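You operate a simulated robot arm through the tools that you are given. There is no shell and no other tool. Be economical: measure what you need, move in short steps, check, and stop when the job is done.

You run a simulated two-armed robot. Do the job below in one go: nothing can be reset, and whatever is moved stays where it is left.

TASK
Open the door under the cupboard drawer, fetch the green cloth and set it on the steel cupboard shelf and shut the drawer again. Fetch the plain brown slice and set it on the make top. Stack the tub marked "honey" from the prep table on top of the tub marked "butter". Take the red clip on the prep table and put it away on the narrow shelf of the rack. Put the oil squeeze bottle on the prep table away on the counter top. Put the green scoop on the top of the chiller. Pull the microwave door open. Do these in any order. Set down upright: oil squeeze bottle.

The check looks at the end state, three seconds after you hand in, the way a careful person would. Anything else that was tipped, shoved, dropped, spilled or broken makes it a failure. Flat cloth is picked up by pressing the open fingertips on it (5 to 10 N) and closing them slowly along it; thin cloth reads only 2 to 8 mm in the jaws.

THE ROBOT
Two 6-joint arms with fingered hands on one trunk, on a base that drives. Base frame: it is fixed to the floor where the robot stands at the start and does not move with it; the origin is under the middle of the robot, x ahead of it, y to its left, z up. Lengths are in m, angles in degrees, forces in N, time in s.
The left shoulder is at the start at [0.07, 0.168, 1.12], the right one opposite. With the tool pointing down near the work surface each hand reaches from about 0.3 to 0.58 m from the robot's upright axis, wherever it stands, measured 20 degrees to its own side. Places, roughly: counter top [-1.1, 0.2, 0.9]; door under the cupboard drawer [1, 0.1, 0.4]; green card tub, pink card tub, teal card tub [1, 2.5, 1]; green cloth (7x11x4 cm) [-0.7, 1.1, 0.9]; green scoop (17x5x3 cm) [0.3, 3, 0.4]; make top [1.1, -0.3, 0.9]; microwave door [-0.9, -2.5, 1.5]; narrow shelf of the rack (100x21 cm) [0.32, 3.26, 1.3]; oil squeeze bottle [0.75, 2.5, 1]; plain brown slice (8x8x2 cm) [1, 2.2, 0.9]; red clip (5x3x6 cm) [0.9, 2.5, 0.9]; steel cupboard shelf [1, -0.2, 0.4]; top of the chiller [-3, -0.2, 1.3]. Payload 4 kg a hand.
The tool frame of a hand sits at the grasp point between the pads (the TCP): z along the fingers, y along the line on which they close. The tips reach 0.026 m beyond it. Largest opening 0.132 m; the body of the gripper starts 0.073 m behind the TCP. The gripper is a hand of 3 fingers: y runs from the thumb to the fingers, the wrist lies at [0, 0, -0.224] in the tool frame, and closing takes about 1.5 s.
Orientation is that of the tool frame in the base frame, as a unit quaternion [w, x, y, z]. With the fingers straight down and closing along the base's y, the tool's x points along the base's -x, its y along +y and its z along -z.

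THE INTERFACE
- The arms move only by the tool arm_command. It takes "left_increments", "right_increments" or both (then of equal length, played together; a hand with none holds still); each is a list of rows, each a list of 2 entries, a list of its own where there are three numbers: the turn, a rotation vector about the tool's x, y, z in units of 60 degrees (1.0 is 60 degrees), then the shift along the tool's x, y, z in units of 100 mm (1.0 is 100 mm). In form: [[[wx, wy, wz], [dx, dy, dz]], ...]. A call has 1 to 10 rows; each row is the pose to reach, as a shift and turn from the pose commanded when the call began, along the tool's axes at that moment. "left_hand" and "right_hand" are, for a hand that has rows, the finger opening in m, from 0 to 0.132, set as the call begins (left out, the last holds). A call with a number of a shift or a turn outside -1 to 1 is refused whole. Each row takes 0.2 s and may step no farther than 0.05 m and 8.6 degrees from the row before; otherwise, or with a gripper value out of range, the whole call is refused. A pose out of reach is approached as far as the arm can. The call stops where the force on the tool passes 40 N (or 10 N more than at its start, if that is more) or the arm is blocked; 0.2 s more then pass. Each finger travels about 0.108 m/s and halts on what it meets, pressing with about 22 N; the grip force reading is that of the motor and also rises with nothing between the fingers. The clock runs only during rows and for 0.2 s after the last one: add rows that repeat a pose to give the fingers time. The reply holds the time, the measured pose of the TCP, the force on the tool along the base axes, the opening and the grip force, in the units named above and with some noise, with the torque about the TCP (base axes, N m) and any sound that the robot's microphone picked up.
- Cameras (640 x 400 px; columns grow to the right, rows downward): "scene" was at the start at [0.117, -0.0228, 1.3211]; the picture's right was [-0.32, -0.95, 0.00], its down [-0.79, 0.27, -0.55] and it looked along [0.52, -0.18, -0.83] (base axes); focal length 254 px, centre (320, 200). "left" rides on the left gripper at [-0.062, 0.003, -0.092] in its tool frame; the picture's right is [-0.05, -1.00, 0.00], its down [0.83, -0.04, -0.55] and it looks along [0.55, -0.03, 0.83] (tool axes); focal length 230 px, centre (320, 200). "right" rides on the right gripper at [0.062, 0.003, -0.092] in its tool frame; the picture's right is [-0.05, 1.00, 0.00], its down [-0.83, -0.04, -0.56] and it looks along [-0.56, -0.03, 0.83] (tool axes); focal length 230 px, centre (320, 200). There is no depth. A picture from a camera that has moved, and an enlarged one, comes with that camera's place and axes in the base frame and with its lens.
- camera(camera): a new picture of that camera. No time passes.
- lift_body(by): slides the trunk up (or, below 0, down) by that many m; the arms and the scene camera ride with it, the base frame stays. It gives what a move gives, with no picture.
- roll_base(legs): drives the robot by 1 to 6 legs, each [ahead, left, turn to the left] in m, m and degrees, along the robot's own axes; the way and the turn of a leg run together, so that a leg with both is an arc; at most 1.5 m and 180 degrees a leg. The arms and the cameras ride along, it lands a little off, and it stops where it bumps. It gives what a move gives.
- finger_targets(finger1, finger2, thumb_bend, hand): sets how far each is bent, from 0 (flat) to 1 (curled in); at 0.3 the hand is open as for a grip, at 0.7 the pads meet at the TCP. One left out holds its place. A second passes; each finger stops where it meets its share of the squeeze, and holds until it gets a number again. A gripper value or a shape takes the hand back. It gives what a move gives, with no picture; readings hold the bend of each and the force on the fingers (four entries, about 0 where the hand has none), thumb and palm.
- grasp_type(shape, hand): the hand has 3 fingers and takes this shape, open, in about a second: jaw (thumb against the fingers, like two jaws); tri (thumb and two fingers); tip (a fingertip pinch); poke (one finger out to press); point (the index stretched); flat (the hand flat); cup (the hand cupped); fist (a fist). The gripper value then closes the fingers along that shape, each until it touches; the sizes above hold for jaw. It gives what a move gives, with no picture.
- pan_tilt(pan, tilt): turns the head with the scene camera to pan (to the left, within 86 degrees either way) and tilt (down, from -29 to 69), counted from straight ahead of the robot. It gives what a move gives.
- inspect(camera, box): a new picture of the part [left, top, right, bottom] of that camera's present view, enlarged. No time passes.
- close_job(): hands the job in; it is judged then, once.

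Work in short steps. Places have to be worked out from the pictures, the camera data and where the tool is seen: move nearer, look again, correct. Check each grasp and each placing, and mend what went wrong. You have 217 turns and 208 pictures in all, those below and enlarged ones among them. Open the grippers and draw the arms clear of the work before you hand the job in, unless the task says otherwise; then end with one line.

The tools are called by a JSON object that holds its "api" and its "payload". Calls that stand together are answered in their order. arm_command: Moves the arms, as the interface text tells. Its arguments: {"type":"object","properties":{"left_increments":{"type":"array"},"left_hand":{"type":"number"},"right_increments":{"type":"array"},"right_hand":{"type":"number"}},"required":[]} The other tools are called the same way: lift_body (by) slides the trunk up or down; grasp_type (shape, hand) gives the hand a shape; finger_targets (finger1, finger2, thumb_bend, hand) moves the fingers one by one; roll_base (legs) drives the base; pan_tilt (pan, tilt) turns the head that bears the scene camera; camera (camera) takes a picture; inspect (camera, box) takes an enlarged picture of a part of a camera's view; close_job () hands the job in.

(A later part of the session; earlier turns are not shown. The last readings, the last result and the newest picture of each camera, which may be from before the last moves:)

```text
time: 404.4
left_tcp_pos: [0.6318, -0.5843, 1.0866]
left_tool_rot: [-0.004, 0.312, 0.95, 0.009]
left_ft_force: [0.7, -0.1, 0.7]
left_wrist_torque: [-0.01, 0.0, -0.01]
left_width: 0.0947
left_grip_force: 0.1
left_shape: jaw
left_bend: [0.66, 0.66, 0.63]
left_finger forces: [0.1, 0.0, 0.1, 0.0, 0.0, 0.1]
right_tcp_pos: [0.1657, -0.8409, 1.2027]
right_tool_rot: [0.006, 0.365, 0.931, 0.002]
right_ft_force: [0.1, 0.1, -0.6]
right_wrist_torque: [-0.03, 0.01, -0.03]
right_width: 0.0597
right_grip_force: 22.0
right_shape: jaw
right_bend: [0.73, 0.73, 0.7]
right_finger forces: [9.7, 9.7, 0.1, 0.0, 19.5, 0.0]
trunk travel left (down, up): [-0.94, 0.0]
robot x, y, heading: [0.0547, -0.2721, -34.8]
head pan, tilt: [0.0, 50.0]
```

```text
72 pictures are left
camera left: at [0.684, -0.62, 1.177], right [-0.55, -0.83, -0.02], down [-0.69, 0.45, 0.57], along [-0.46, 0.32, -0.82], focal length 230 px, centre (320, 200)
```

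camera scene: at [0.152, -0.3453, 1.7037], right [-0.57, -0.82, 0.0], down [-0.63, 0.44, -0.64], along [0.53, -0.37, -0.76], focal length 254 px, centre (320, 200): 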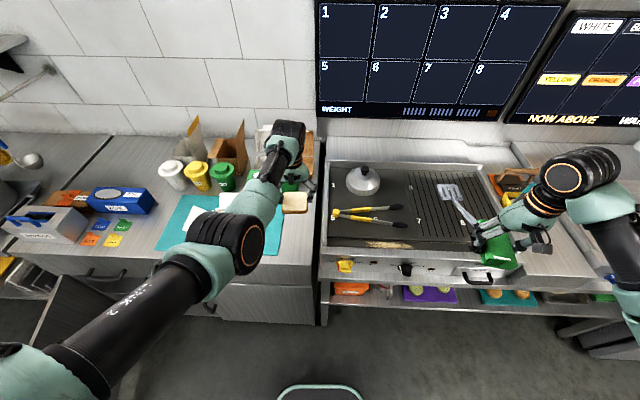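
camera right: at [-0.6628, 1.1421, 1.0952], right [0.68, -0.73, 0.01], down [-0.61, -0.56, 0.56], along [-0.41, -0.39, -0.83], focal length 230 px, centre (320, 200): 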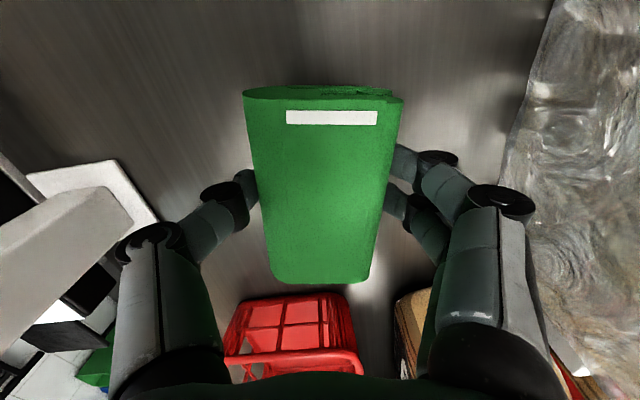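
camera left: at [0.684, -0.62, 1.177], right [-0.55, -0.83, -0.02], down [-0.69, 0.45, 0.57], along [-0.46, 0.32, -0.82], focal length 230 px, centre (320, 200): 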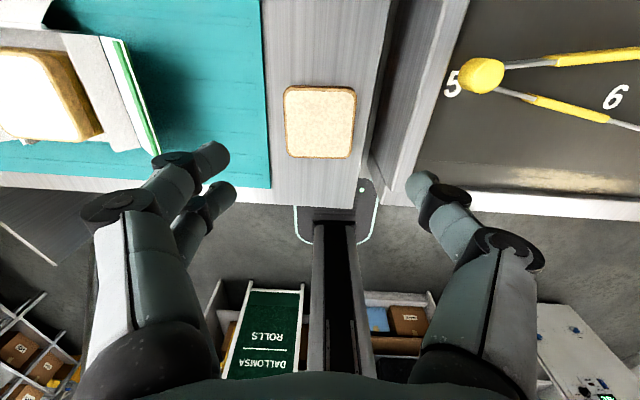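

Slice is placed. Now the cloth: I back away, go in front of the open cupboard bay, tuck the left arm, and pitch the right hand forward.

{"api": "roll_base", "payload": {"legs": [[-0.5, 0, 0], [0, 0.69, 0]]}}

{"api": "arm_command", "payload": {"left_increments": [[[0, 0, 0], [0.2, 0, 0.05]], [[0, 0, 0], [0.4, 0, 0.1]], [[0, 0, 0], [0.6, 0, 0.15]], [[0, 0, 0], [0.8, 0, 0.2]], [[0, 0, 0], [1.0, 0, 0.25]], [[0, 0, 0], [1.0, 0, 0.3]], [[0, 0, 0], [1.0, 0, 0.3]]], "right_increments": [[[0, -0.11, -0.02], [0, 0.1, 0]], [[0, -0.22, -0.04], [0, 0.2, 0]], [[0, -0.33, -0.06], [0, 0.3, 0]], [[0, -0.44, -0.08], [0, 0.4, 0]], [[0, -0.55, -0.1], [0, 0.5, 0]], [[0, -0.66, -0.12], [0, 0.6, 0]], [[0, -0.77, -0.13], [0, 0.7, 0]]]}}

{"api": "camera", "payload": {"camera": "scene"}}

```text
time: 410.8
left_tcp_pos: [0.6148, 0.2788, 1.0858]
left_tool_rot: [-0.004, 0.31, 0.951, 0.011]
left_ft_force: [-0.3, 0.3, 0.3]
left_wrist_torque: [0.07, 0.04, -0.02]
left_width: 0.0948
left_grip_force: 0.1
left_shape: jaw
left_bend: [0.66, 0.66, 0.63]
left_finger forces: [0.1, 0.0, 0.0, 0.0, 0.1, 0.0]
right_tcp_pos: [0.1503, 0.0173, 1.2023]
right_tool_rot: [0.005, 0.36, 0.933, 0.003]
right_ft_force: [-0.2, 0.2, -0.3]
right_wrist_torque: [-0.01, -0.01, 0.01]
right_width: 0.0595
right_grip_force: 22.4
right_shape: jaw
right_bend: [0.73, 0.73, 0.7]
right_finger forces: [9.8, 9.8, 0.1, 0.0, 19.5, 0.0]
trunk travel left (down, up): [-0.94, 0.0]
robot x, y, heading: [0.0322, 0.5851, -34.3]
head pan, tilt: [0.0, 50.0]
```

```text
time: 412.4
left_tcp_pos: [0.5823, 0.28, 1.026]
left_tool_rot: [-0.004, 0.309, 0.951, 0.01]
left_ft_force: [0.6, 0.3, -0.8]
left_wrist_torque: [-0.01, 0.02, -0.04]
left_width: 0.0947
left_grip_force: 0.0
left_shape: jaw
left_bend: [0.66, 0.66, 0.63]
left_finger forces: [0.1, 0.0, 0.0, 0.0, 0.1, 0.0]
left hand out of reach, approached as far as the arm can: row 1, 2, 3, 4, 5, 6, 7
right_tcp_pos: [0.1996, 0.0697, 1.2031]
right_tool_rot: [0.371, 0.269, 0.878, -0.139]
right_ft_force: [-0.2, -0.1, -0.1]
right_wrist_torque: [0.01, -0.01, 0.0]
right_width: 0.0586
right_grip_force: 21.7
right_shape: jaw
right_bend: [0.73, 0.73, 0.7]
right_finger forces: [9.6, 9.5, 0.0, 0.1, 19.2, 0.0]
right hand out of reach, approached as far as the arm can: row 4, 5, 6
trunk travel left (down, up): [-0.94, 0.0]
robot x, y, heading: [0.0337, 0.5836, -34.2]
head pan, tilt: [0.0, 50.0]
```

```text
71 pictures are left
camera scene: at [0.1372, 0.5133, 1.7033], right [-0.56, -0.83, 0.0], down [-0.63, 0.43, -0.64], along [0.53, -0.36, -0.77], focal length 254 px, centre (320, 200)
```

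scene: 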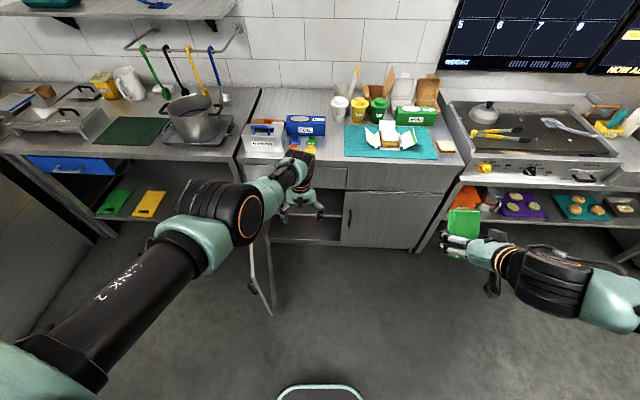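

I move the left hand outward and back again (towards its rest pose), and lower the trunk.

{"api": "arm_command", "payload": {"left_increments": [[[0, 0, 0], [0, 0.25, 0.1]], [[0, 0, 0], [0.1, 0.5, 0.2]], [[0, 0, 0], [0.3, 0.75, 0.2]], [[0, 0, 0], [0.5, 1.0, 0.2]], [[0, 0, 0], [0.7, 1.0, 0.2]], [[0, 0, 0], [0.9, 1.0, 0.2]], [[0, 0, 0], [1.0, 1.0, 0.2]]]}}

{"api": "lift_body", "payload": {"by": -0.4}}

```text
time: 414.0
left_tcp_pos: [0.6232, 0.36, 0.9612]
left_tool_rot: [-0.005, 0.309, 0.951, 0.01]
left_ft_force: [0.4, 0.2, -0.5]
left_wrist_torque: [-0.02, -0.03, 0.0]
left_width: 0.0947
left_grip_force: 0.1
left_shape: jaw
left_bend: [0.66, 0.66, 0.63]
left_finger forces: [0.0, 0.0, 0.0, 0.1, 0.0, 0.0]
left hand out of reach, approached as far as the arm can: row 2, 3, 4, 5, 6, 7
right_tcp_pos: [0.1994, 0.0684, 1.2027]
right_tool_rot: [0.37, 0.271, 0.878, -0.14]
right_ft_force: [0.4, -0.1, -0.7]
right_wrist_torque: [0.0, 0.02, -0.02]
right_width: 0.0589
right_grip_force: 22.2
right_shape: jaw
right_bend: [0.73, 0.73, 0.7]
right_finger forces: [9.7, 9.5, 0.0, 0.0, 19.3, 0.0]
trunk travel left (down, up): [-0.94, 0.0]
robot x, y, heading: [0.03, 0.5852, -34.4]
head pan, tilt: [0.0, 50.0]
```

```text
time: 417.9
left_tcp_pos: [0.6224, 0.3604, 0.5616]
left_tool_rot: [-0.004, 0.309, 0.951, 0.01]
left_ft_force: [0.9, 0.2, -0.4]
left_wrist_torque: [-0.04, -0.03, -0.02]
left_width: 0.0946
left_grip_force: 0.1
left_shape: jaw
left_bend: [0.66, 0.66, 0.63]
left_finger forces: [0.0, 0.0, 0.0, 0.1, 0.0, 0.0]
right_tcp_pos: [0.2, 0.0688, 0.8034]
right_tool_rot: [0.37, 0.27, 0.878, -0.14]
right_ft_force: [-0.8, -0.5, -0.5]
right_wrist_torque: [-0.01, 0.0, 0.03]
right_width: 0.0587
right_grip_force: 21.8
right_shape: jaw
right_bend: [0.73, 0.73, 0.7]
right_finger forces: [9.7, 9.6, 0.1, 0.1, 19.3, 0.0]
trunk travel left (down, up): [-0.54, 0.4]
robot x, y, heading: [0.028, 0.5838, -34.3]
head pan, tilt: [0.0, 50.0]
```

I now reposition: left arm goes on the far side of the open door leaf, right arm enters the bay. First lower the trunk more and view the bay.

{"api": "arm_command", "payload": {"left_increments": [[[0, 0, 0], [0, 0.25, -0.2]], [[0, 0, 0], [0, 0.5, -0.4]], [[0, 0, 0], [0, 0.75, -0.6]], [[0, 0, 0], [0, 1.0, -0.8]]]}}

{"api": "lift_body", "payload": {"by": -0.4}}

{"api": "roll_base", "payload": {"legs": [[0, 0.27, 0]]}}

{"api": "pan_tilt", "payload": {"pan": -10, "tilt": 25}}

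{"api": "camera", "payload": {"camera": "scene"}}

```text
time: 418.9
left_tcp_pos: [0.7092, 0.4178, 0.6256]
left_tool_rot: [-0.006, 0.308, 0.951, 0.01]
left_ft_force: [-0.6, -0.1, -0.4]
left_wrist_torque: [-0.01, 0.02, -0.01]
left_width: 0.0947
left_grip_force: 0.0
left_shape: jaw
left_bend: [0.66, 0.66, 0.63]
left_finger forces: [0.0, 0.1, 0.1, 0.1, 0.1, 0.0]
left hand out of reach, approached as far as the arm can: row 1, 2, 3, 4
right_tcp_pos: [0.1992, 0.0693, 0.8038]
right_tool_rot: [0.37, 0.271, 0.877, -0.141]
right_ft_force: [0.3, 0.8, -0.6]
right_wrist_torque: [0.03, 0.01, -0.02]
right_width: 0.0588
right_grip_force: 22.4
right_shape: jaw
right_bend: [0.73, 0.73, 0.7]
right_finger forces: [9.6, 9.7, 0.1, 0.0, 19.3, 0.1]
trunk travel left (down, up): [-0.54, 0.4]
robot x, y, heading: [0.0306, 0.5861, -34.5]
head pan, tilt: [0.0, 50.0]
```

```text
time: 422.7
left_tcp_pos: [0.7087, 0.4165, 0.2256]
left_tool_rot: [-0.006, 0.309, 0.951, 0.009]
left_ft_force: [0.3, 0.3, -0.5]
left_wrist_torque: [-0.01, -0.01, 0.01]
left_width: 0.0947
left_grip_force: 0.0
left_shape: jaw
left_bend: [0.66, 0.66, 0.63]
left_finger forces: [0.0, 0.0, 0.0, 0.0, 0.0, 0.1]
right_tcp_pos: [0.1991, 0.0694, 0.404]
right_tool_rot: [0.37, 0.27, 0.878, -0.139]
right_ft_force: [0.6, 0.0, -0.2]
right_wrist_torque: [0.03, 0.04, 0.02]
right_width: 0.0589
right_grip_force: 22.0
right_shape: jaw
right_bend: [0.73, 0.73, 0.7]
right_finger forces: [9.7, 9.6, 0.1, 0.0, 19.2, 0.0]
trunk travel left (down, up): [-0.14, 0.8]
robot x, y, heading: [0.0331, 0.5822, -34.4]
head pan, tilt: [0.0, 50.0]
```

```text
time: 424.4
left_tcp_pos: [0.8291, 0.5979, 0.2245]
left_tool_rot: [-0.014, 0.316, 0.949, 0.001]
left_ft_force: [-4.1, -4.6, -1.9]
left_wrist_torque: [0.04, -0.03, 0.02]
left_width: 0.0945
left_grip_force: 0.0
left_shape: jaw
left_bend: [0.66, 0.66, 0.63]
left_finger forces: [5.7, 0.0, 0.0, 0.0, 0.0, 0.0]
right_tcp_pos: [0.3298, 0.2651, 0.4031]
right_tool_rot: [0.37, 0.273, 0.877, -0.14]
right_ft_force: [0.5, -0.9, -1.0]
right_wrist_torque: [-0.02, -0.01, 0.0]
right_width: 0.0587
right_grip_force: 21.7
right_shape: jaw
right_bend: [0.73, 0.73, 0.7]
right_finger forces: [9.7, 9.7, 0.0, 0.0, 19.4, 0.0]
trunk travel left (down, up): [-0.14, 0.8]
robot x, y, heading: [0.164, 0.7815, -34.5]
head pan, tilt: [0.0, 50.0]
stopped in leg 1: the force on the tool passed its limit at 54 N (the readings are from after the stop); the commanded pose is now the measured one
```

```text
time: 425.3
left_tcp_pos: [0.8309, 0.5989, 0.2241]
left_tool_rot: [-0.013, 0.316, 0.949, 0.001]
left_ft_force: [-10.9, -5.8, -1.1]
left_wrist_torque: [0.14, -0.28, 0.14]
left_width: 0.0938
left_grip_force: 0.1
left_shape: jaw
left_bend: [0.66, 0.66, 0.63]
left_finger forces: [11.8, 0.0, 0.0, 0.1, 0.0, 0.0]
right_tcp_pos: [0.3295, 0.2651, 0.4033]
right_tool_rot: [0.37, 0.272, 0.877, -0.141]
right_ft_force: [0.2, 0.8, -1.4]
right_wrist_torque: [0.03, 0.0, -0.02]
right_width: 0.0587
right_grip_force: 21.7
right_shape: jaw
right_bend: [0.73, 0.73, 0.7]
right_finger forces: [9.8, 9.7, 0.0, 0.0, 19.4, 0.0]
trunk travel left (down, up): [-0.14, 0.8]
robot x, y, heading: [0.1665, 0.7811, -34.6]
head pan, tilt: [-10.0, 25.0]
```

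```text
70 pictures are left
camera scene: at [0.2719, 0.6881, 0.9408], right [-0.7, -0.71, 0.0], down [-0.3, 0.3, -0.91], along [0.65, -0.64, -0.42], focal length 254 px, centre (320, 200)
```

scene: 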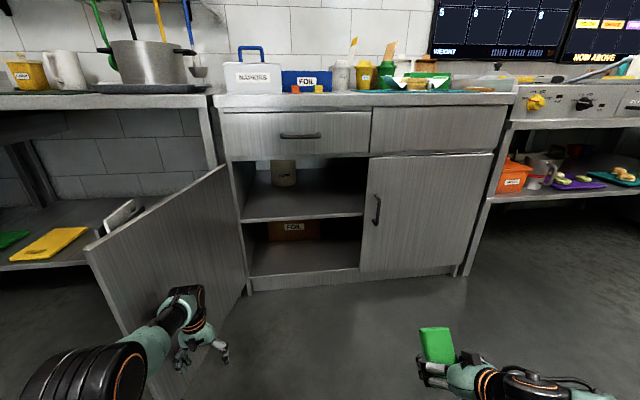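

The door was only nudged wider (no harm), and I can see the bay: shelf across, a jar at the back. I move left hand inward, step right, and raise/shift the right hand leftwards while clear.

{"api": "arm_command", "payload": {"left_increments": [[[0, 0, 0], [0.1, -0.2, 0]], [[0, 0, 0], [0.1, -0.4, 0]], [[0, 0, 0], [0.1, -0.6, 0]], [[0, 0, 0], [0.1, -0.8, 0]], [[0, 0, 0], [0.1, -1.0, 0]]], "right_increments": [[[0, 0, 0], [-0.09, 0.2, -0.08]], [[0, 0, 0], [-0.18, 0.4, -0.16]], [[0, 0, 0], [-0.26, 0.6, -0.25]], [[0, 0, 0], [-0.35, 0.8, -0.33]], [[0, 0, 0], [-0.44, 1.0, -0.41]]]}}

{"api": "roll_base", "payload": {"legs": [[0, -0.1, 0]]}}

{"api": "arm_command", "payload": {"right_increments": [[[0, 0, 0], [-0.14, 0.2, 0.0]], [[0, 0, 0], [-0.28, 0.4, 0.0]], [[0, 0, 0], [-0.42, 0.6, 0.0]], [[0, 0, 0], [-0.56, 0.8, 0.0]], [[0, 0, 0], [-0.7, 1.0, 0.0]]]}}

{"api": "camera", "payload": {"camera": "scene"}}

```text
time: 426.5
left_tcp_pos: [0.7653, 0.5218, 0.2244]
left_tool_rot: [-0.013, 0.316, 0.949, 0.003]
left_ft_force: [-0.2, 0.3, 0.1]
left_wrist_torque: [0.0, 0.02, 0.01]
left_width: 0.0948
left_grip_force: 0.0
left_shape: jaw
left_bend: [0.66, 0.66, 0.63]
left_finger forces: [0.0, 0.0, 0.0, 0.0, 0.0, 0.0]
left hand out of reach, approached as far as the arm can: row 1, 2, 3, 4, 5
right_tcp_pos: [0.3309, 0.2656, 0.4038]
right_tool_rot: [0.37, 0.273, 0.877, -0.141]
right_ft_force: [0.0, 0.0, -0.2]
right_wrist_torque: [0.01, 0.0, -0.03]
right_width: 0.0587
right_grip_force: 21.9
right_shape: jaw
right_bend: [0.73, 0.73, 0.7]
right_finger forces: [9.7, 9.8, 0.0, 0.0, 19.4, 0.0]
right hand out of reach, approached as far as the arm can: row 1, 2, 3, 4, 5
trunk travel left (down, up): [-0.14, 0.8]
robot x, y, heading: [0.1662, 0.7829, -34.9]
head pan, tilt: [-10.0, 25.0]
```

```text
time: 427.7
left_tcp_pos: [0.7094, 0.442, 0.2235]
left_tool_rot: [-0.013, 0.315, 0.949, 0.003]
left_ft_force: [0.5, -0.2, 0.1]
left_wrist_torque: [0.0, 0.0, 0.0]
left_width: 0.095
left_grip_force: 0.2
left_shape: jaw
left_bend: [0.66, 0.66, 0.63]
left_finger forces: [0.1, 0.0, 0.0, 0.1, 0.1, 0.0]
right_tcp_pos: [0.2743, 0.1832, 0.4039]
right_tool_rot: [0.37, 0.272, 0.877, -0.141]
right_ft_force: [-0.5, -1.0, -0.1]
right_wrist_torque: [-0.01, -0.01, -0.01]
right_width: 0.0587
right_grip_force: 21.6
right_shape: jaw
right_bend: [0.73, 0.73, 0.7]
right_finger forces: [9.7, 9.8, 0.0, 0.0, 19.4, 0.0]
trunk travel left (down, up): [-0.14, 0.8]
robot x, y, heading: [0.1068, 0.6975, -34.5]
head pan, tilt: [-10.0, 25.0]
```

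```text
time: 428.9
left_tcp_pos: [0.7097, 0.4425, 0.2244]
left_tool_rot: [-0.013, 0.316, 0.949, 0.003]
left_ft_force: [-0.2, -0.4, -0.2]
left_wrist_torque: [0.04, 0.02, -0.01]
left_width: 0.0946
left_grip_force: 0.1
left_shape: jaw
left_bend: [0.66, 0.66, 0.63]
left_finger forces: [0.1, 0.0, 0.1, 0.0, 0.0, 0.0]
right_tcp_pos: [0.2738, 0.1835, 0.4032]
right_tool_rot: [0.37, 0.272, 0.877, -0.141]
right_ft_force: [-0.9, -0.5, -0.8]
right_wrist_torque: [-0.01, 0.0, -0.02]
right_width: 0.0587
right_grip_force: 22.2
right_shape: jaw
right_bend: [0.73, 0.73, 0.7]
right_finger forces: [9.7, 9.7, 0.0, 0.1, 19.5, 0.1]
right hand out of reach, approached as far as the arm can: row 1, 2, 3, 4, 5
trunk travel left (down, up): [-0.14, 0.8]
robot x, y, heading: [0.1095, 0.7026, -34.6]
head pan, tilt: [-10.0, 25.0]
```

```text
69 pictures are left
camera scene: at [0.216, 0.6069, 0.9409], right [-0.7, -0.71, 0.0], down [-0.3, 0.3, -0.91], along [0.65, -0.64, -0.42], focal length 254 px, centre (320, 200)
```

scene: 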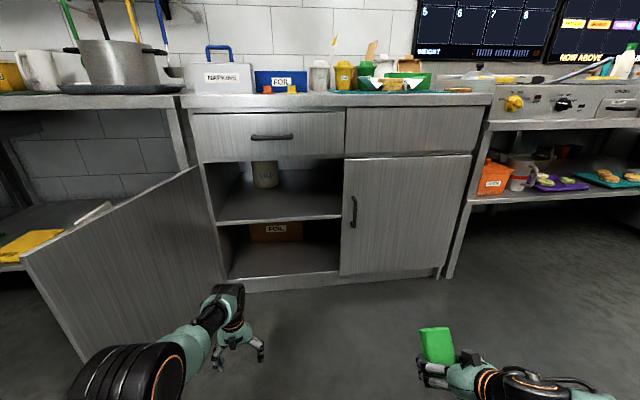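

The right arm was too folded to move sideways; extending it forward makes those targets reachable. I command 10 cm forward.

{"api": "arm_command", "payload": {"right_increments": [[[0, 0, 0], [-0.17, 0, 0.18]], [[0, 0, 0], [-0.34, 0, 0.36]], [[0, 0, 0], [-0.51, 0, 0.55]], [[0, 0, 0], [-0.69, 0, 0.73]]]}}

{"api": "camera", "payload": {"camera": "scene"}}

```text
time: 429.9
left_tcp_pos: [0.7089, 0.4412, 0.2248]
left_tool_rot: [-0.013, 0.316, 0.949, 0.002]
left_ft_force: [0.5, 0.4, 0.8]
left_wrist_torque: [0.04, -0.02, -0.04]
left_width: 0.0948
left_grip_force: 0.0
left_shape: jaw
left_bend: [0.66, 0.66, 0.63]
left_finger forces: [0.0, 0.1, 0.0, 0.0, 0.0, 0.1]
right_tcp_pos: [0.3555, 0.1274, 0.4038]
right_tool_rot: [0.37, 0.272, 0.877, -0.142]
right_ft_force: [-1.0, 0.1, -0.6]
right_wrist_torque: [0.01, 0.0, 0.0]
right_width: 0.0583
right_grip_force: 22.0
right_shape: jaw
right_bend: [0.73, 0.73, 0.7]
right_finger forces: [9.6, 9.6, 0.0, 0.0, 19.0, 0.0]
trunk travel left (down, up): [-0.14, 0.8]
robot x, y, heading: [0.1089, 0.6983, -34.7]
head pan, tilt: [-10.0, 25.0]
```

```text
68 pictures are left
camera scene: at [0.2161, 0.6069, 0.9409], right [-0.7, -0.71, 0.0], down [-0.3, 0.3, -0.91], along [0.65, -0.64, -0.42], focal length 254 px, centre (320, 200)
```

scene: 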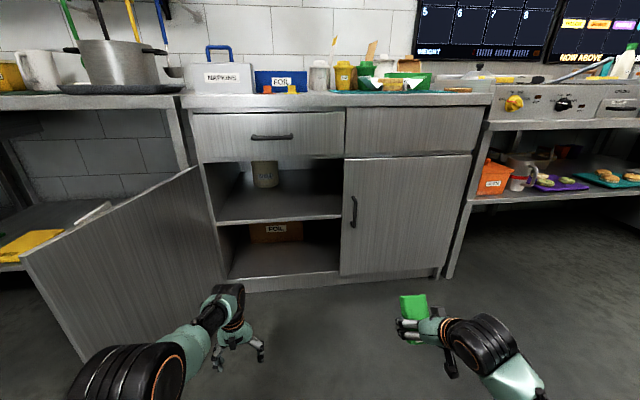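

It extends now. Next: left and up.

{"api": "arm_command", "payload": {"right_increments": [[[0, 0, 0], [-0.09, 0.25, -0.08]], [[0, 0, 0], [-0.18, 0.5, -0.16]], [[0, 0, 0], [-0.3, 0.75, -0.3]], [[0, 0, 0], [-0.44, 1.0, -0.41]]]}}

{"api": "arm_command", "payload": {"right_increments": [[[0, 0, 0], [-0.09, 0.25, -0.08]], [[0, 0, 0], [-0.18, 0.5, -0.16]], [[0, 0, 0], [-0.3, 0.75, -0.25]], [[0, 0, 0], [-0.36, 1.0, -0.34]]]}}

{"api": "camera", "payload": {"camera": "scene"}}

```text
time: 430.9
left_tcp_pos: [0.7105, 0.4408, 0.2237]
left_tool_rot: [-0.013, 0.316, 0.949, 0.003]
left_ft_force: [0.4, 0.8, 0.6]
left_wrist_torque: [-0.02, 0.0, 0.0]
left_width: 0.095
left_grip_force: 0.0
left_shape: jaw
left_bend: [0.66, 0.66, 0.63]
left_finger forces: [0.0, 0.0, 0.0, 0.0, 0.1, 0.0]
right_tcp_pos: [0.4151, 0.2117, 0.4609]
right_tool_rot: [0.37, 0.271, 0.877, -0.141]
right_ft_force: [-0.4, 0.0, -0.2]
right_wrist_torque: [0.01, 0.04, 0.02]
right_width: 0.0583
right_grip_force: 22.0
right_shape: jaw
right_bend: [0.73, 0.73, 0.7]
right_finger forces: [9.6, 9.6, 0.0, 0.0, 19.2, 0.0]
trunk travel left (down, up): [-0.14, 0.8]
robot x, y, heading: [0.1081, 0.6987, -34.5]
head pan, tilt: [-10.0, 25.0]
```

```text
time: 431.4
left_tcp_pos: [0.7106, 0.4413, 0.223]
left_tool_rot: [-0.013, 0.316, 0.949, 0.002]
left_ft_force: [0.6, 0.6, -0.2]
left_wrist_torque: [-0.02, -0.01, 0.01]
left_width: 0.0947
left_grip_force: 0.1
left_shape: jaw
left_bend: [0.66, 0.66, 0.63]
left_finger forces: [0.0, 0.0, 0.1, 0.0, 0.0, 0.0]
right_tcp_pos: [0.3965, 0.1858, 0.4649]
right_tool_rot: [0.327, 0.248, 0.881, -0.235]
right_ft_force: [-0.1, -0.6, -0.3]
right_wrist_torque: [-0.02, 0.03, 0.03]
right_width: 0.0583
right_grip_force: 22.0
right_shape: jaw
right_bend: [0.73, 0.73, 0.7]
right_finger forces: [9.7, 9.7, 0.0, 0.0, 19.3, 0.1]
right hand out of reach, approached as far as the arm can: row 2
trunk travel left (down, up): [-0.14, 0.8]
robot x, y, heading: [0.1078, 0.701, -34.5]
head pan, tilt: [-10.0, 25.0]
stopped in row 2 (right hand): the arm was blocked; the commanded pose is now the measured one
```

```text
67 pictures are left
camera scene: at [0.216, 0.6069, 0.9409], right [-0.7, -0.71, 0.0], down [-0.3, 0.3, -0.91], along [0.65, -0.64, -0.42], focal length 254 px, centre (320, 200)
```

scene: 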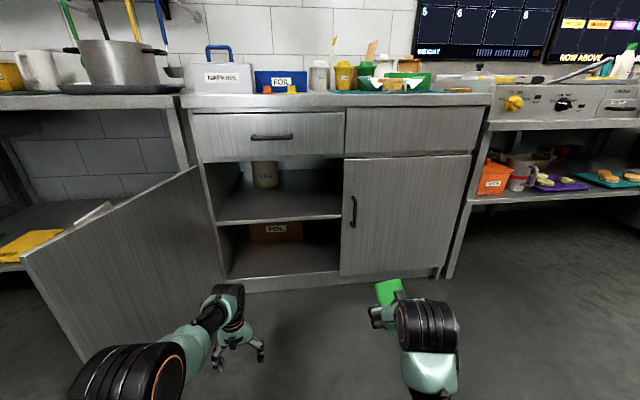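

Sideways is blocked there, so I'll align with the base instead: left hand further inward, right hand re-levelled and extended, then the base goes left.

{"api": "arm_command", "payload": {"left_increments": [[[0, 0, 0], [0, -0.2, 0]], [[0, 0, 0], [0, -0.4, 0]], [[0, 0, 0], [0, -0.6, 0]], [[0, 0, 0], [0, -0.8, 0]], [[0, 0, 0], [0, -1.0, 0]]], "right_increments": [[[0, 0, 0], [-0.14, 0, 0.14]], [[-0.05, -0.006, 0.036], [-0.28, 0, 0.28]], [[-0.1, -0.012, 0.07], [-0.42, 0, 0.42]], [[-0.15, -0.018, 0.11], [-0.56, 0, 0.56]], [[-0.197, -0.024, 0.145], [-0.7, 0, 0.7]]]}}

{"api": "roll_base", "payload": {"legs": [[0, 0.17, 0]]}}

{"api": "camera", "payload": {"camera": "scene"}}

```text
time: 432.6
left_tcp_pos: [0.646, 0.3805, 0.232]
left_tool_rot: [-0.012, 0.315, 0.949, 0.001]
left_ft_force: [0.4, 0.3, 0.6]
left_wrist_torque: [-0.02, 0.01, -0.01]
left_width: 0.0951
left_grip_force: 0.0
left_shape: jaw
left_bend: [0.66, 0.66, 0.63]
left_finger forces: [0.0, 0.0, 0.0, 0.0, 0.0, 0.0]
left hand out of reach, approached as far as the arm can: row 2, 3, 4, 5
right_tcp_pos: [0.4742, 0.1258, 0.4669]
right_tool_rot: [0.379, 0.276, 0.875, -0.119]
right_ft_force: [0.6, 0.2, -0.8]
right_wrist_torque: [-0.01, -0.03, -0.01]
right_width: 0.0583
right_grip_force: 22.4
right_shape: jaw
right_bend: [0.73, 0.73, 0.7]
right_finger forces: [9.7, 9.8, 0.0, 0.0, 19.5, 0.0]
trunk travel left (down, up): [-0.14, 0.8]
robot x, y, heading: [0.1076, 0.6989, -34.4]
head pan, tilt: [-10.0, 25.0]
```

```text
time: 434.1
left_tcp_pos: [0.7424, 0.5218, 0.2312]
left_tool_rot: [-0.012, 0.314, 0.949, 0.001]
left_ft_force: [0.1, 0.4, -0.5]
left_wrist_torque: [0.01, 0.02, 0.0]
left_width: 0.0949
left_grip_force: 0.0
left_shape: jaw
left_bend: [0.66, 0.66, 0.63]
left_finger forces: [0.1, 0.0, 0.0, 0.0, 0.1, 0.1]
right_tcp_pos: [0.5726, 0.267, 0.4658]
right_tool_rot: [0.379, 0.275, 0.876, -0.119]
right_ft_force: [0.5, -0.2, -1.4]
right_wrist_torque: [-0.02, 0.02, 0.01]
right_width: 0.0583
right_grip_force: 22.1
right_shape: jaw
right_bend: [0.73, 0.73, 0.7]
right_finger forces: [9.7, 9.7, 0.1, 0.0, 19.5, 0.0]
trunk travel left (down, up): [-0.14, 0.8]
robot x, y, heading: [0.2069, 0.84, -34.3]
head pan, tilt: [-10.0, 25.0]
```

```text
66 pictures are left
camera scene: at [0.3124, 0.7469, 0.9409], right [-0.7, -0.71, 0.0], down [-0.3, 0.3, -0.91], along [0.65, -0.63, -0.42], focal length 254 px, centre (320, 200)
```

scene: 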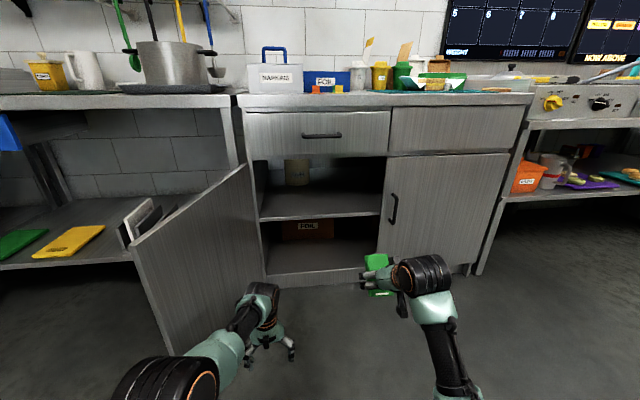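

The bay spans u≈0.36–0.88, shelf top z≈0.44, opening top ≈0.69. I raise the right hand 7 cm, shift base slightly right and drive forward 0.33.

{"api": "arm_command", "payload": {"right_increments": [[[0, 0, 0], [-0.17, 0, -0.16]], [[0, 0, 0], [-0.34, 0, -0.32]], [[0, 0, 0], [-0.51, 0, -0.48]]]}}

{"api": "roll_base", "payload": {"legs": [[0, -0.04, 0], [0.33, 0, 0]]}}

{"api": "camera", "payload": {"camera": "scene"}}

{"api": "camera", "payload": {"camera": "right"}}

```text
time: 434.9
left_tcp_pos: [0.7428, 0.5214, 0.2309]
left_tool_rot: [-0.011, 0.313, 0.95, 0.001]
left_ft_force: [0.4, 0.7, 0.0]
left_wrist_torque: [0.02, 0.01, -0.01]
left_width: 0.0947
left_grip_force: 0.2
left_shape: jaw
left_bend: [0.66, 0.66, 0.63]
left_finger forces: [0.1, 0.0, 0.0, 0.0, 0.0, 0.0]
right_tcp_pos: [0.5725, 0.2648, 0.5367]
right_tool_rot: [0.378, 0.276, 0.876, -0.12]
right_ft_force: [-0.3, 0.5, -0.2]
right_wrist_torque: [0.03, -0.02, 0.02]
right_width: 0.0581
right_grip_force: 22.1
right_shape: jaw
right_bend: [0.73, 0.73, 0.7]
right_finger forces: [9.7, 9.8, 0.0, 0.0, 19.5, 0.0]
trunk travel left (down, up): [-0.14, 0.8]
robot x, y, heading: [0.2065, 0.8377, -34.4]
head pan, tilt: [-10.0, 25.0]
```

```text
time: 437.5
left_tcp_pos: [0.9855, 0.3084, 0.231]
left_tool_rot: [-0.012, 0.313, 0.95, 0.001]
left_ft_force: [0.7, -0.1, 0.4]
left_wrist_torque: [0.0, 0.02, -0.03]
left_width: 0.095
left_grip_force: 0.1
left_shape: jaw
left_bend: [0.66, 0.66, 0.63]
left_finger forces: [0.0, 0.0, 0.0, 0.0, 0.1, 0.1]
right_tcp_pos: [0.8162, 0.0505, 0.5371]
right_tool_rot: [0.38, 0.273, 0.876, -0.118]
right_ft_force: [0.7, 0.4, -0.7]
right_wrist_torque: [0.0, 0.04, 0.04]
right_width: 0.0578
right_grip_force: 21.8
right_shape: jaw
right_bend: [0.73, 0.73, 0.7]
right_finger forces: [9.7, 9.9, 0.1, 0.0, 19.5, 0.0]
trunk travel left (down, up): [-0.14, 0.8]
robot x, y, heading: [0.4507, 0.6273, -33.9]
head pan, tilt: [-10.0, 25.0]
```

```text
65 pictures are left
camera scene: at [0.5543, 0.5326, 0.9409], right [-0.7, -0.72, 0.0], down [-0.3, 0.3, -0.91], along [0.65, -0.63, -0.42], focal length 254 px, centre (320, 200)
```

scene: 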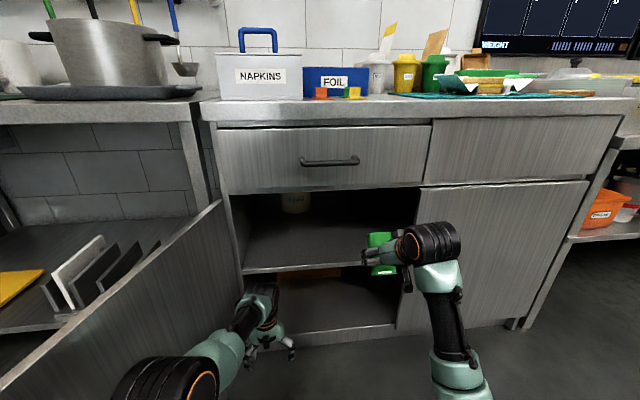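

```text
64 pictures are left
camera right: at [0.7287, 0.1168, 0.555], right [0.6, 0.8, 0.04], down [0.11, -0.13, 0.99], along [0.79, -0.59, -0.17], focal length 230 px, centre (320, 200)
```

right: 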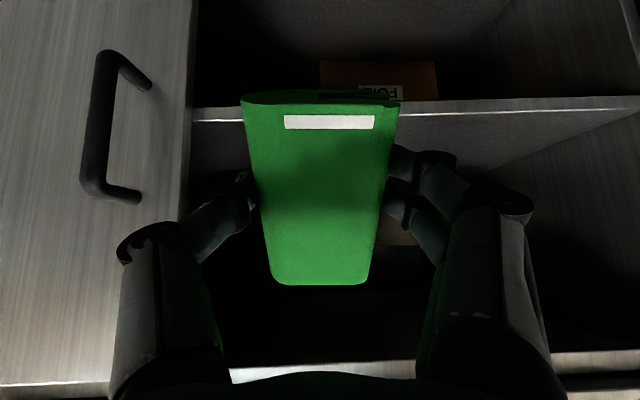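

Clear view into the bay. I flatten the pitch by 12°, shift 3 cm left, lower 1.5 cm and advance 10 cm.

{"api": "arm_command", "payload": {"right_increments": [[[0, -0.1, 0], [0.05, 0.15, 0.05]], [[0, -0.2, 0], [0.11, 0.3, 0.1]], [[0, -0.2, 0], [-0.06, 0.3, 0.28]], [[0, -0.2, 0], [-0.23, 0.3, 0.46]], [[0, -0.2, 0], [-0.4, 0.3, 0.64]], [[0, -0.2, 0], [-0.58, 0.3, 0.83]]]}}

{"api": "camera", "payload": {"camera": "right"}}

{"api": "camera", "payload": {"camera": "scene"}}

```text
time: 438.9
left_tcp_pos: [0.984, 0.3069, 0.2316]
left_tool_rot: [-0.011, 0.313, 0.95, 0.001]
left_ft_force: [-0.5, -0.1, 0.1]
left_wrist_torque: [0.01, -0.03, -0.01]
left_width: 0.0945
left_grip_force: 0.1
left_shape: jaw
left_bend: [0.66, 0.66, 0.63]
left_finger forces: [0.0, 0.1, 0.0, 0.0, 0.0, 0.1]
right_tcp_pos: [0.9149, 0.017, 0.5221]
right_tool_rot: [0.468, 0.26, 0.832, -0.147]
right_ft_force: [1.1, -0.4, -0.5]
right_wrist_torque: [0.0, 0.01, 0.0]
right_width: 0.058
right_grip_force: 21.7
right_shape: jaw
right_bend: [0.73, 0.73, 0.7]
right_finger forces: [9.7, 9.8, 0.0, 0.1, 19.4, 0.0]
trunk travel left (down, up): [-0.14, 0.8]
robot x, y, heading: [0.4459, 0.6236, -34.1]
head pan, tilt: [-10.0, 25.0]
```

```text
63 pictures are left
camera right: at [0.8259, 0.084, 0.5174], right [0.59, 0.8, 0.04], down [-0.06, -0.01, 1.0], along [0.8, -0.59, 0.04], focal length 230 px, centre (320, 200)
```

right: 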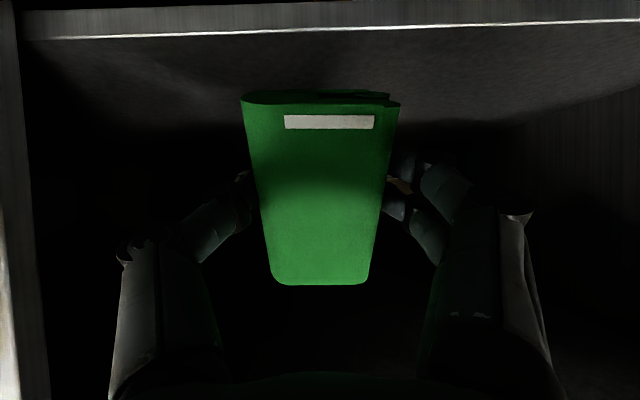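

```text
62 pictures are left
camera scene: at [0.5543, 0.5326, 0.9409], right [-0.7, -0.72, 0.0], down [-0.3, 0.3, -0.91], along [0.65, -0.63, -0.42], focal length 254 px, centre (320, 200)
```

scene: 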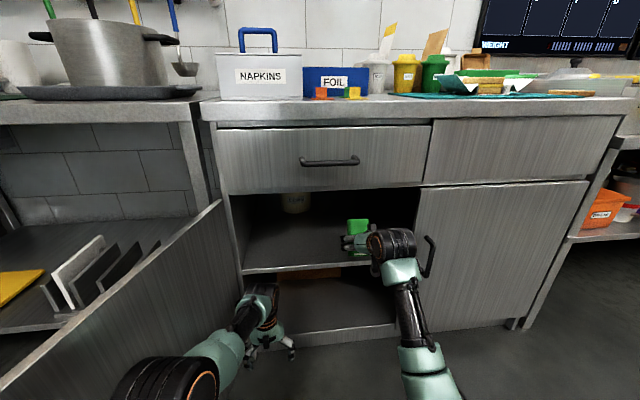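

The cloth is entering above the shelf. I advance another 11 cm.

{"api": "arm_command", "payload": {"right_increments": [[[0, 0, 0], [-0.14, 0, 0.24]], [[0, 0, 0], [-0.28, 0, 0.48]], [[0, 0, 0], [-0.42, 0, 0.72]], [[0, 0, 0], [-0.57, 0, 0.95]]]}}

{"api": "camera", "payload": {"camera": "scene"}}

{"api": "camera", "payload": {"camera": "right"}}

```text
time: 439.9
left_tcp_pos: [0.9865, 0.3079, 0.2313]
left_tool_rot: [-0.012, 0.313, 0.95, 0.001]
left_ft_force: [0.7, 0.5, 0.8]
left_wrist_torque: [0.0, -0.02, -0.02]
left_width: 0.0947
left_grip_force: 0.0
left_shape: jaw
left_bend: [0.66, 0.66, 0.63]
left_finger forces: [0.0, 0.1, 0.0, 0.0, 0.0, 0.0]
right_tcp_pos: [1.0057, -0.0455, 0.5209]
right_tool_rot: [0.468, 0.26, 0.831, -0.147]
right_ft_force: [0.7, 1.5, -0.6]
right_wrist_torque: [-0.01, 0.01, -0.02]
right_width: 0.0582
right_grip_force: 22.0
right_shape: jaw
right_bend: [0.73, 0.73, 0.7]
right_finger forces: [9.6, 9.8, 0.0, 0.0, 19.4, 0.0]
trunk travel left (down, up): [-0.14, 0.8]
robot x, y, heading: [0.4431, 0.6244, -34.4]
head pan, tilt: [-10.0, 25.0]
```

```text
61 pictures are left
camera scene: at [0.5543, 0.5326, 0.9409], right [-0.7, -0.72, 0.0], down [-0.3, 0.3, -0.91], along [0.65, -0.63, -0.42], focal length 254 px, centre (320, 200)
```

scene: 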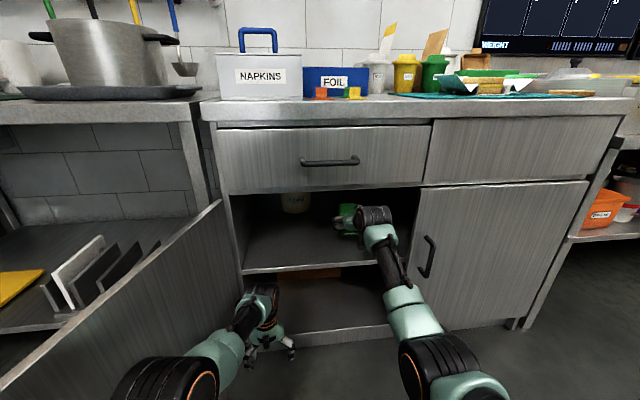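

```text
60 pictures are left
camera right: at [0.9176, 0.021, 0.5164], right [0.59, 0.8, 0.04], down [-0.06, -0.01, 1.0], along [0.8, -0.59, 0.04], focal length 230 px, centre (320, 200)
```

right: 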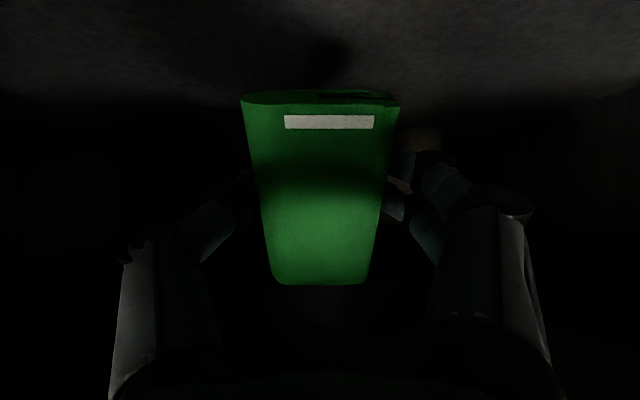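

Now inside. Lower to contact with the shelf.

{"api": "arm_command", "payload": {"right_increments": [[[0, 0, 0], [0.07, 0, 0.04]], [[0, 0, 0], [0.11, 0, 0.065]], [[0, 0, 0], [0.14, 0, 0.085]], [[0, 0, 0], [0.17, 0, 0.1]], [[0, 0, 0], [0.17, 0, 0.1]]]}}

```text
time: 441.1
left_tcp_pos: [0.9855, 0.3079, 0.2321]
left_tool_rot: [-0.011, 0.313, 0.95, 0.0]
left_ft_force: [-0.7, 0.0, 0.1]
left_wrist_torque: [-0.05, 0.01, -0.01]
left_width: 0.0949
left_grip_force: 0.1
left_shape: jaw
left_bend: [0.66, 0.66, 0.63]
left_finger forces: [0.1, 0.0, 0.0, 0.0, 0.0, 0.1]
right_tcp_pos: [1.0054, -0.0449, 0.5015]
right_tool_rot: [0.469, 0.259, 0.832, -0.146]
right_ft_force: [0.3, 0.2, 0.1]
right_wrist_torque: [0.03, 0.04, 0.01]
right_width: 0.0583
right_grip_force: 21.5
right_shape: jaw
right_bend: [0.73, 0.73, 0.7]
right_finger forces: [9.5, 9.8, 0.1, 0.1, 19.4, 0.1]
trunk travel left (down, up): [-0.14, 0.8]
robot x, y, heading: [0.4505, 0.6262, -34.3]
head pan, tilt: [-10.0, 25.0]
```

{"api": "arm_command", "payload": {"right_increments": [[[0, 0, 0], [0.035, 0, 0.02]], [[0, 0, 0], [0.07, 0, 0.04]], [[0, 0, 0], [0.11, 0, 0.065]], [[0, 0, 0], [0.14, 0, 0.085]], [[0, 0, 0], [0.14, 0, 0.085]]]}}

```text
time: 442.3
left_tcp_pos: [0.9859, 0.3093, 0.2317]
left_tool_rot: [-0.012, 0.314, 0.949, 0.002]
left_ft_force: [0.1, 0.5, 0.4]
left_wrist_torque: [-0.01, 0.03, 0.0]
left_width: 0.0949
left_grip_force: 0.2
left_shape: jaw
left_bend: [0.66, 0.66, 0.63]
left_finger forces: [0.0, 0.0, 0.0, 0.0, 0.0, 0.1]
right_tcp_pos: [1.0061, -0.0446, 0.4845]
right_tool_rot: [0.468, 0.26, 0.832, -0.147]
right_ft_force: [-0.1, 0.1, -0.4]
right_wrist_torque: [0.0, 0.03, 0.01]
right_width: 0.0585
right_grip_force: 21.9
right_shape: jaw
right_bend: [0.73, 0.73, 0.7]
right_finger forces: [9.5, 9.8, 0.0, 0.1, 19.4, 0.0]
trunk travel left (down, up): [-0.14, 0.8]
robot x, y, heading: [0.4468, 0.6259, -34.3]
head pan, tilt: [-10.0, 25.0]
```

No contact yet; continue.

{"api": "arm_command", "payload": {"right_increments": [[[0, 0, 0], [0.035, 0, 0.02]], [[0, 0, 0], [0.07, 0, 0.04]], [[0, 0, 0], [0.11, 0, 0.065]], [[0, 0, 0], [0.14, 0, 0.085]], [[0, 0, 0], [0.18, 0, 0.105]], [[0, 0, 0], [0.18, 0, 0.105]]]}}

{"api": "camera", "payload": {"camera": "right"}}

```text
time: 443.7
left_tcp_pos: [0.9853, 0.3081, 0.234]
left_tool_rot: [-0.011, 0.313, 0.95, 0.0]
left_ft_force: [0.6, 0.2, 0.2]
left_wrist_torque: [0.01, 0.0, 0.01]
left_width: 0.0946
left_grip_force: 0.0
left_shape: jaw
left_bend: [0.66, 0.66, 0.63]
left_finger forces: [0.1, 0.0, 0.1, 0.0, 0.0, 0.0]
right_tcp_pos: [1.0063, -0.0427, 0.4714]
right_tool_rot: [0.473, 0.259, 0.829, -0.148]
right_ft_force: [5.1, -1.2, 17.7]
right_wrist_torque: [-0.37, -0.07, 0.11]
right_width: 0.0583
right_grip_force: 22.3
right_shape: jaw
right_bend: [0.73, 0.73, 0.7]
right_finger forces: [10.9, 11.7, 0.1, 0.0, 19.9, 0.0]
trunk travel left (down, up): [-0.14, 0.8]
robot x, y, heading: [0.4495, 0.6252, -34.5]
head pan, tilt: [-10.0, 25.0]
```

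```text
59 pictures are left
camera right: at [0.9181, 0.0228, 0.4657], right [0.59, 0.81, 0.04], down [-0.07, 0.0, 1.0], along [0.8, -0.59, 0.05], focal length 230 px, centre (320, 200)
```

right: 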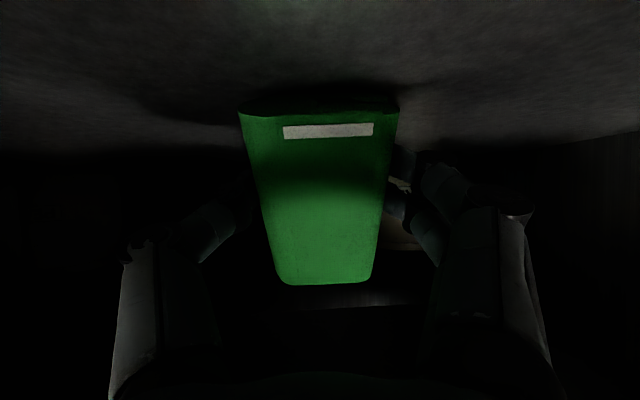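

Contact. I open the fingers; the cloth should lay forward onto the shelf.

{"api": "arm_command", "payload": {"right_increments": [[[0, 0, 0], [0, 0, 0]], [[0, 0, 0], [0, 0, 0]], [[0, 0, 0], [0, 0, 0]], [[0, 0, 0], [0, 0, 0]], [[0, 0, 0], [0, 0, 0]], [[0, 0, 0], [0, 0, 0]]], "right_hand": 0.11}}

{"api": "camera", "payload": {"camera": "right"}}

```text
time: 445.1
left_tcp_pos: [0.985, 0.3079, 0.2314]
left_tool_rot: [-0.011, 0.313, 0.95, 0.002]
left_ft_force: [-1.0, -0.3, -1.0]
left_wrist_torque: [0.0, 0.02, -0.01]
left_width: 0.0948
left_grip_force: 0.1
left_shape: jaw
left_bend: [0.66, 0.66, 0.63]
left_finger forces: [0.0, 0.0, 0.0, 0.1, 0.0, 0.0]
right_tcp_pos: [1.0062, -0.0438, 0.4645]
right_tool_rot: [0.468, 0.26, 0.831, -0.147]
right_ft_force: [-0.5, 0.5, -0.3]
right_wrist_torque: [-0.01, 0.02, 0.0]
right_width: 0.1097
right_grip_force: 0.1
right_shape: jaw
right_bend: [0.56, 0.56, 0.52]
right_finger forces: [0.0, 0.0, 0.0, 0.1, 0.0, 0.1]
trunk travel left (down, up): [-0.14, 0.8]
robot x, y, heading: [0.4494, 0.627, -34.0]
head pan, tilt: [-10.0, 25.0]
```

```text
58 pictures are left
camera right: at [0.9173, 0.0222, 0.4601], right [0.59, 0.81, 0.04], down [-0.06, -0.01, 1.0], along [0.8, -0.59, 0.04], focal length 230 px, centre (320, 200)
```

right: 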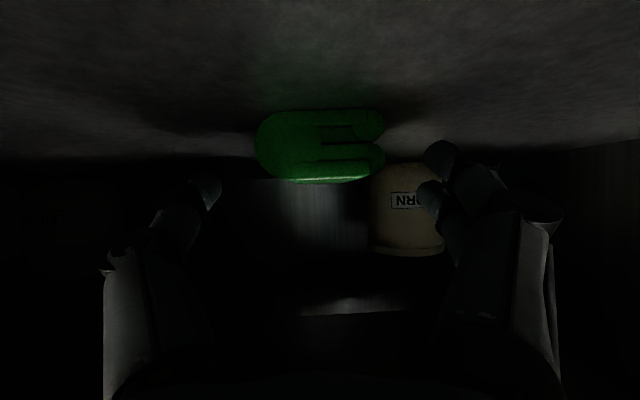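

Cloth lies flat on the shelf. I lift slightly and back the base straight out.

{"api": "arm_command", "payload": {"right_increments": [[[0, 0, 0], [-0.13, 0, -0.08]], [[0, 0, 0], [-0.26, 0, -0.155]]]}}

{"api": "roll_base", "payload": {"legs": [[-0.42, 0, 0]]}}

{"api": "camera", "payload": {"camera": "scene"}}

```text
time: 445.7
left_tcp_pos: [0.9844, 0.307, 0.2314]
left_tool_rot: [-0.011, 0.313, 0.95, 0.001]
left_ft_force: [0.5, 0.6, 0.5]
left_wrist_torque: [-0.02, -0.02, 0.04]
left_width: 0.0948
left_grip_force: 0.0
left_shape: jaw
left_bend: [0.66, 0.66, 0.63]
left_finger forces: [0.0, 0.0, 0.1, 0.0, 0.0, 0.0]
right_tcp_pos: [1.0067, -0.0434, 0.4943]
right_tool_rot: [0.469, 0.26, 0.832, -0.146]
right_ft_force: [0.5, 0.3, -0.2]
right_wrist_torque: [-0.01, 0.01, -0.02]
right_width: 0.1097
right_grip_force: 0.0
right_shape: jaw
right_bend: [0.56, 0.56, 0.52]
right_finger forces: [0.0, 0.0, 0.0, 0.1, 0.0, 0.0]
trunk travel left (down, up): [-0.14, 0.8]
robot x, y, heading: [0.4475, 0.6235, -34.5]
head pan, tilt: [-10.0, 25.0]
```

```text
time: 448.3
left_tcp_pos: [0.6368, 0.5469, 0.2314]
left_tool_rot: [-0.011, 0.313, 0.95, 0.001]
left_ft_force: [0.1, 0.4, -0.3]
left_wrist_torque: [0.02, 0.0, 0.01]
left_width: 0.0947
left_grip_force: 0.0
left_shape: jaw
left_bend: [0.66, 0.66, 0.63]
left_finger forces: [0.0, 0.0, 0.0, 0.0, 0.1, 0.0]
right_tcp_pos: [0.6587, 0.1943, 0.4961]
right_tool_rot: [0.468, 0.26, 0.832, -0.147]
right_ft_force: [0.2, 0.1, 0.1]
right_wrist_torque: [0.02, 0.0, -0.03]
right_width: 0.1098
right_grip_force: 0.1
right_shape: jaw
right_bend: [0.56, 0.56, 0.52]
right_finger forces: [0.1, 0.0, 0.1, 0.1, 0.0, 0.1]
trunk travel left (down, up): [-0.14, 0.8]
robot x, y, heading: [0.0987, 0.864, -34.3]
head pan, tilt: [-10.0, 25.0]
```

```text
57 pictures are left
camera scene: at [0.2049, 0.7708, 0.9409], right [-0.7, -0.72, 0.0], down [-0.3, 0.29, -0.91], along [0.65, -0.63, -0.42], focal length 254 px, centre (320, 200)
```

scene: 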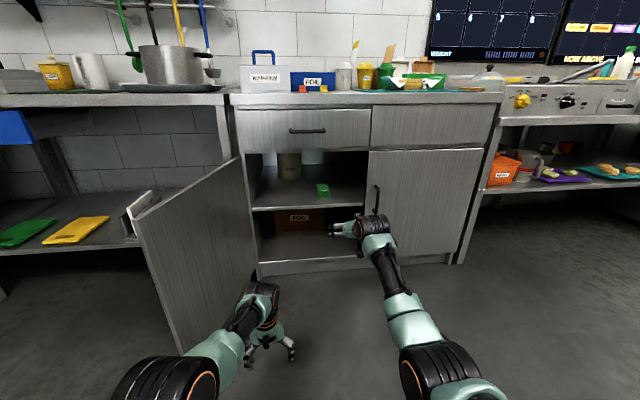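

Cloth is on the shelf. Now I close the door by pushing its outer face with the closed right hand: go around the leaf tip to its left side first.

{"api": "arm_command", "payload": {"right_increments": [[[0, 0, 0], [0, 0, 0]], [[0, 0, 0], [0, 0, 0]], [[0, 0, 0], [0, 0, 0]], [[0, 0, 0], [0, 0, 0]], [[0, 0, 0], [0, 0, 0]], [[0, 0, 0], [0, 0, 0]]], "right_hand": 0.0}}

{"api": "roll_base", "payload": {"legs": [[-0.27, 0, 0], [0, 0.64, 0], [0.27, 0, 0]]}}

{"api": "pan_tilt", "payload": {"pan": -30, "tilt": 35}}

{"api": "camera", "payload": {"camera": "scene"}}

```text
time: 449.7
left_tcp_pos: [0.6379, 0.546, 0.2322]
left_tool_rot: [-0.012, 0.312, 0.95, 0.001]
left_ft_force: [-0.4, -0.2, 0.7]
left_wrist_torque: [0.01, 0.0, -0.01]
left_width: 0.0949
left_grip_force: 0.2
left_shape: jaw
left_bend: [0.66, 0.66, 0.63]
left_finger forces: [0.1, 0.1, 0.0, 0.1, 0.0, 0.1]
right_tcp_pos: [0.6574, 0.1939, 0.4947]
right_tool_rot: [0.469, 0.259, 0.831, -0.147]
right_ft_force: [-0.1, -0.5, -0.1]
right_wrist_torque: [-0.01, -0.01, -0.01]
right_width: 0.0001
right_grip_force: 22.0
right_shape: jaw
right_bend: [0.63, 0.63, 0.66]
right_finger forces: [0.1, 0.0, 0.0, 0.0, 0.0, 0.0]
trunk travel left (down, up): [-0.14, 0.8]
robot x, y, heading: [0.096, 0.8648, -34.2]
head pan, tilt: [-10.0, 25.0]
```

```text
time: 450.9
left_tcp_pos: [0.5943, 0.5881, 0.2333]
left_tool_rot: [-0.012, 0.307, 0.952, -0.001]
left_ft_force: [0.6, -0.4, 0.0]
left_wrist_torque: [-0.01, -0.01, 0.03]
left_width: 0.0947
left_grip_force: 0.1
left_shape: jaw
left_bend: [0.66, 0.66, 0.63]
left_finger forces: [0.0, 0.1, 0.1, 0.0, 0.1, 0.0]
right_tcp_pos: [0.6211, 0.236, 0.4969]
right_tool_rot: [0.471, 0.255, 0.832, -0.145]
right_ft_force: [0.4, -0.1, -0.3]
right_wrist_torque: [-0.02, 0.02, 0.02]
right_width: 0.0
right_grip_force: 22.2
right_shape: jaw
right_bend: [0.63, 0.63, 0.66]
right_finger forces: [0.0, 0.0, 0.0, 0.0, 0.0, 0.0]
trunk travel left (down, up): [-0.14, 0.8]
robot x, y, heading: [0.0527, 0.898, -33.1]
head pan, tilt: [-10.0, 25.0]
stopped in leg 1: the robot was blocked; the commanded pose is now the measured one
```

```text
time: 451.7
left_tcp_pos: [0.5944, 0.5877, 0.2326]
left_tool_rot: [-0.011, 0.306, 0.952, -0.001]
left_ft_force: [0.4, 0.1, 0.2]
left_wrist_torque: [0.02, 0.02, -0.03]
left_width: 0.095
left_grip_force: 0.1
left_shape: jaw
left_bend: [0.66, 0.66, 0.63]
left_finger forces: [0.1, 0.1, 0.0, 0.1, 0.1, 0.1]
right_tcp_pos: [0.6202, 0.2377, 0.4973]
right_tool_rot: [0.471, 0.254, 0.832, -0.144]
right_ft_force: [-0.5, 0.6, -0.5]
right_wrist_torque: [0.02, -0.04, -0.05]
right_width: 0.0001
right_grip_force: 21.6
right_shape: jaw
right_bend: [0.63, 0.63, 0.66]
right_finger forces: [0.0, 0.0, 0.0, 0.0, 0.0, 0.0]
trunk travel left (down, up): [-0.14, 0.8]
robot x, y, heading: [0.049, 0.9004, -33.6]
head pan, tilt: [-30.0, 35.0]
```

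```text
56 pictures are left
camera scene: at [0.1324, 0.7923, 0.9252], right [-0.89, -0.45, 0.0], down [-0.26, 0.51, -0.82], along [0.37, -0.73, -0.57], focal length 254 px, centre (320, 200)
```

scene: 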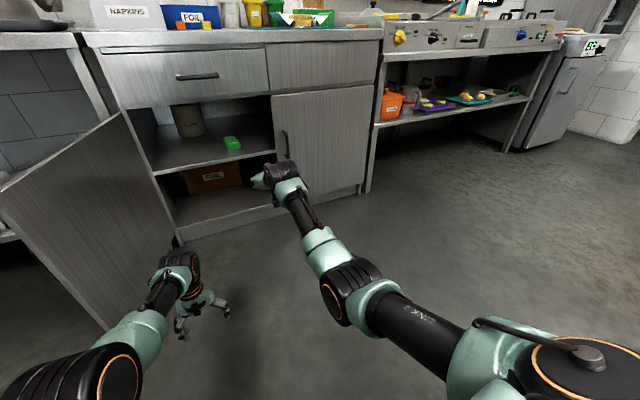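

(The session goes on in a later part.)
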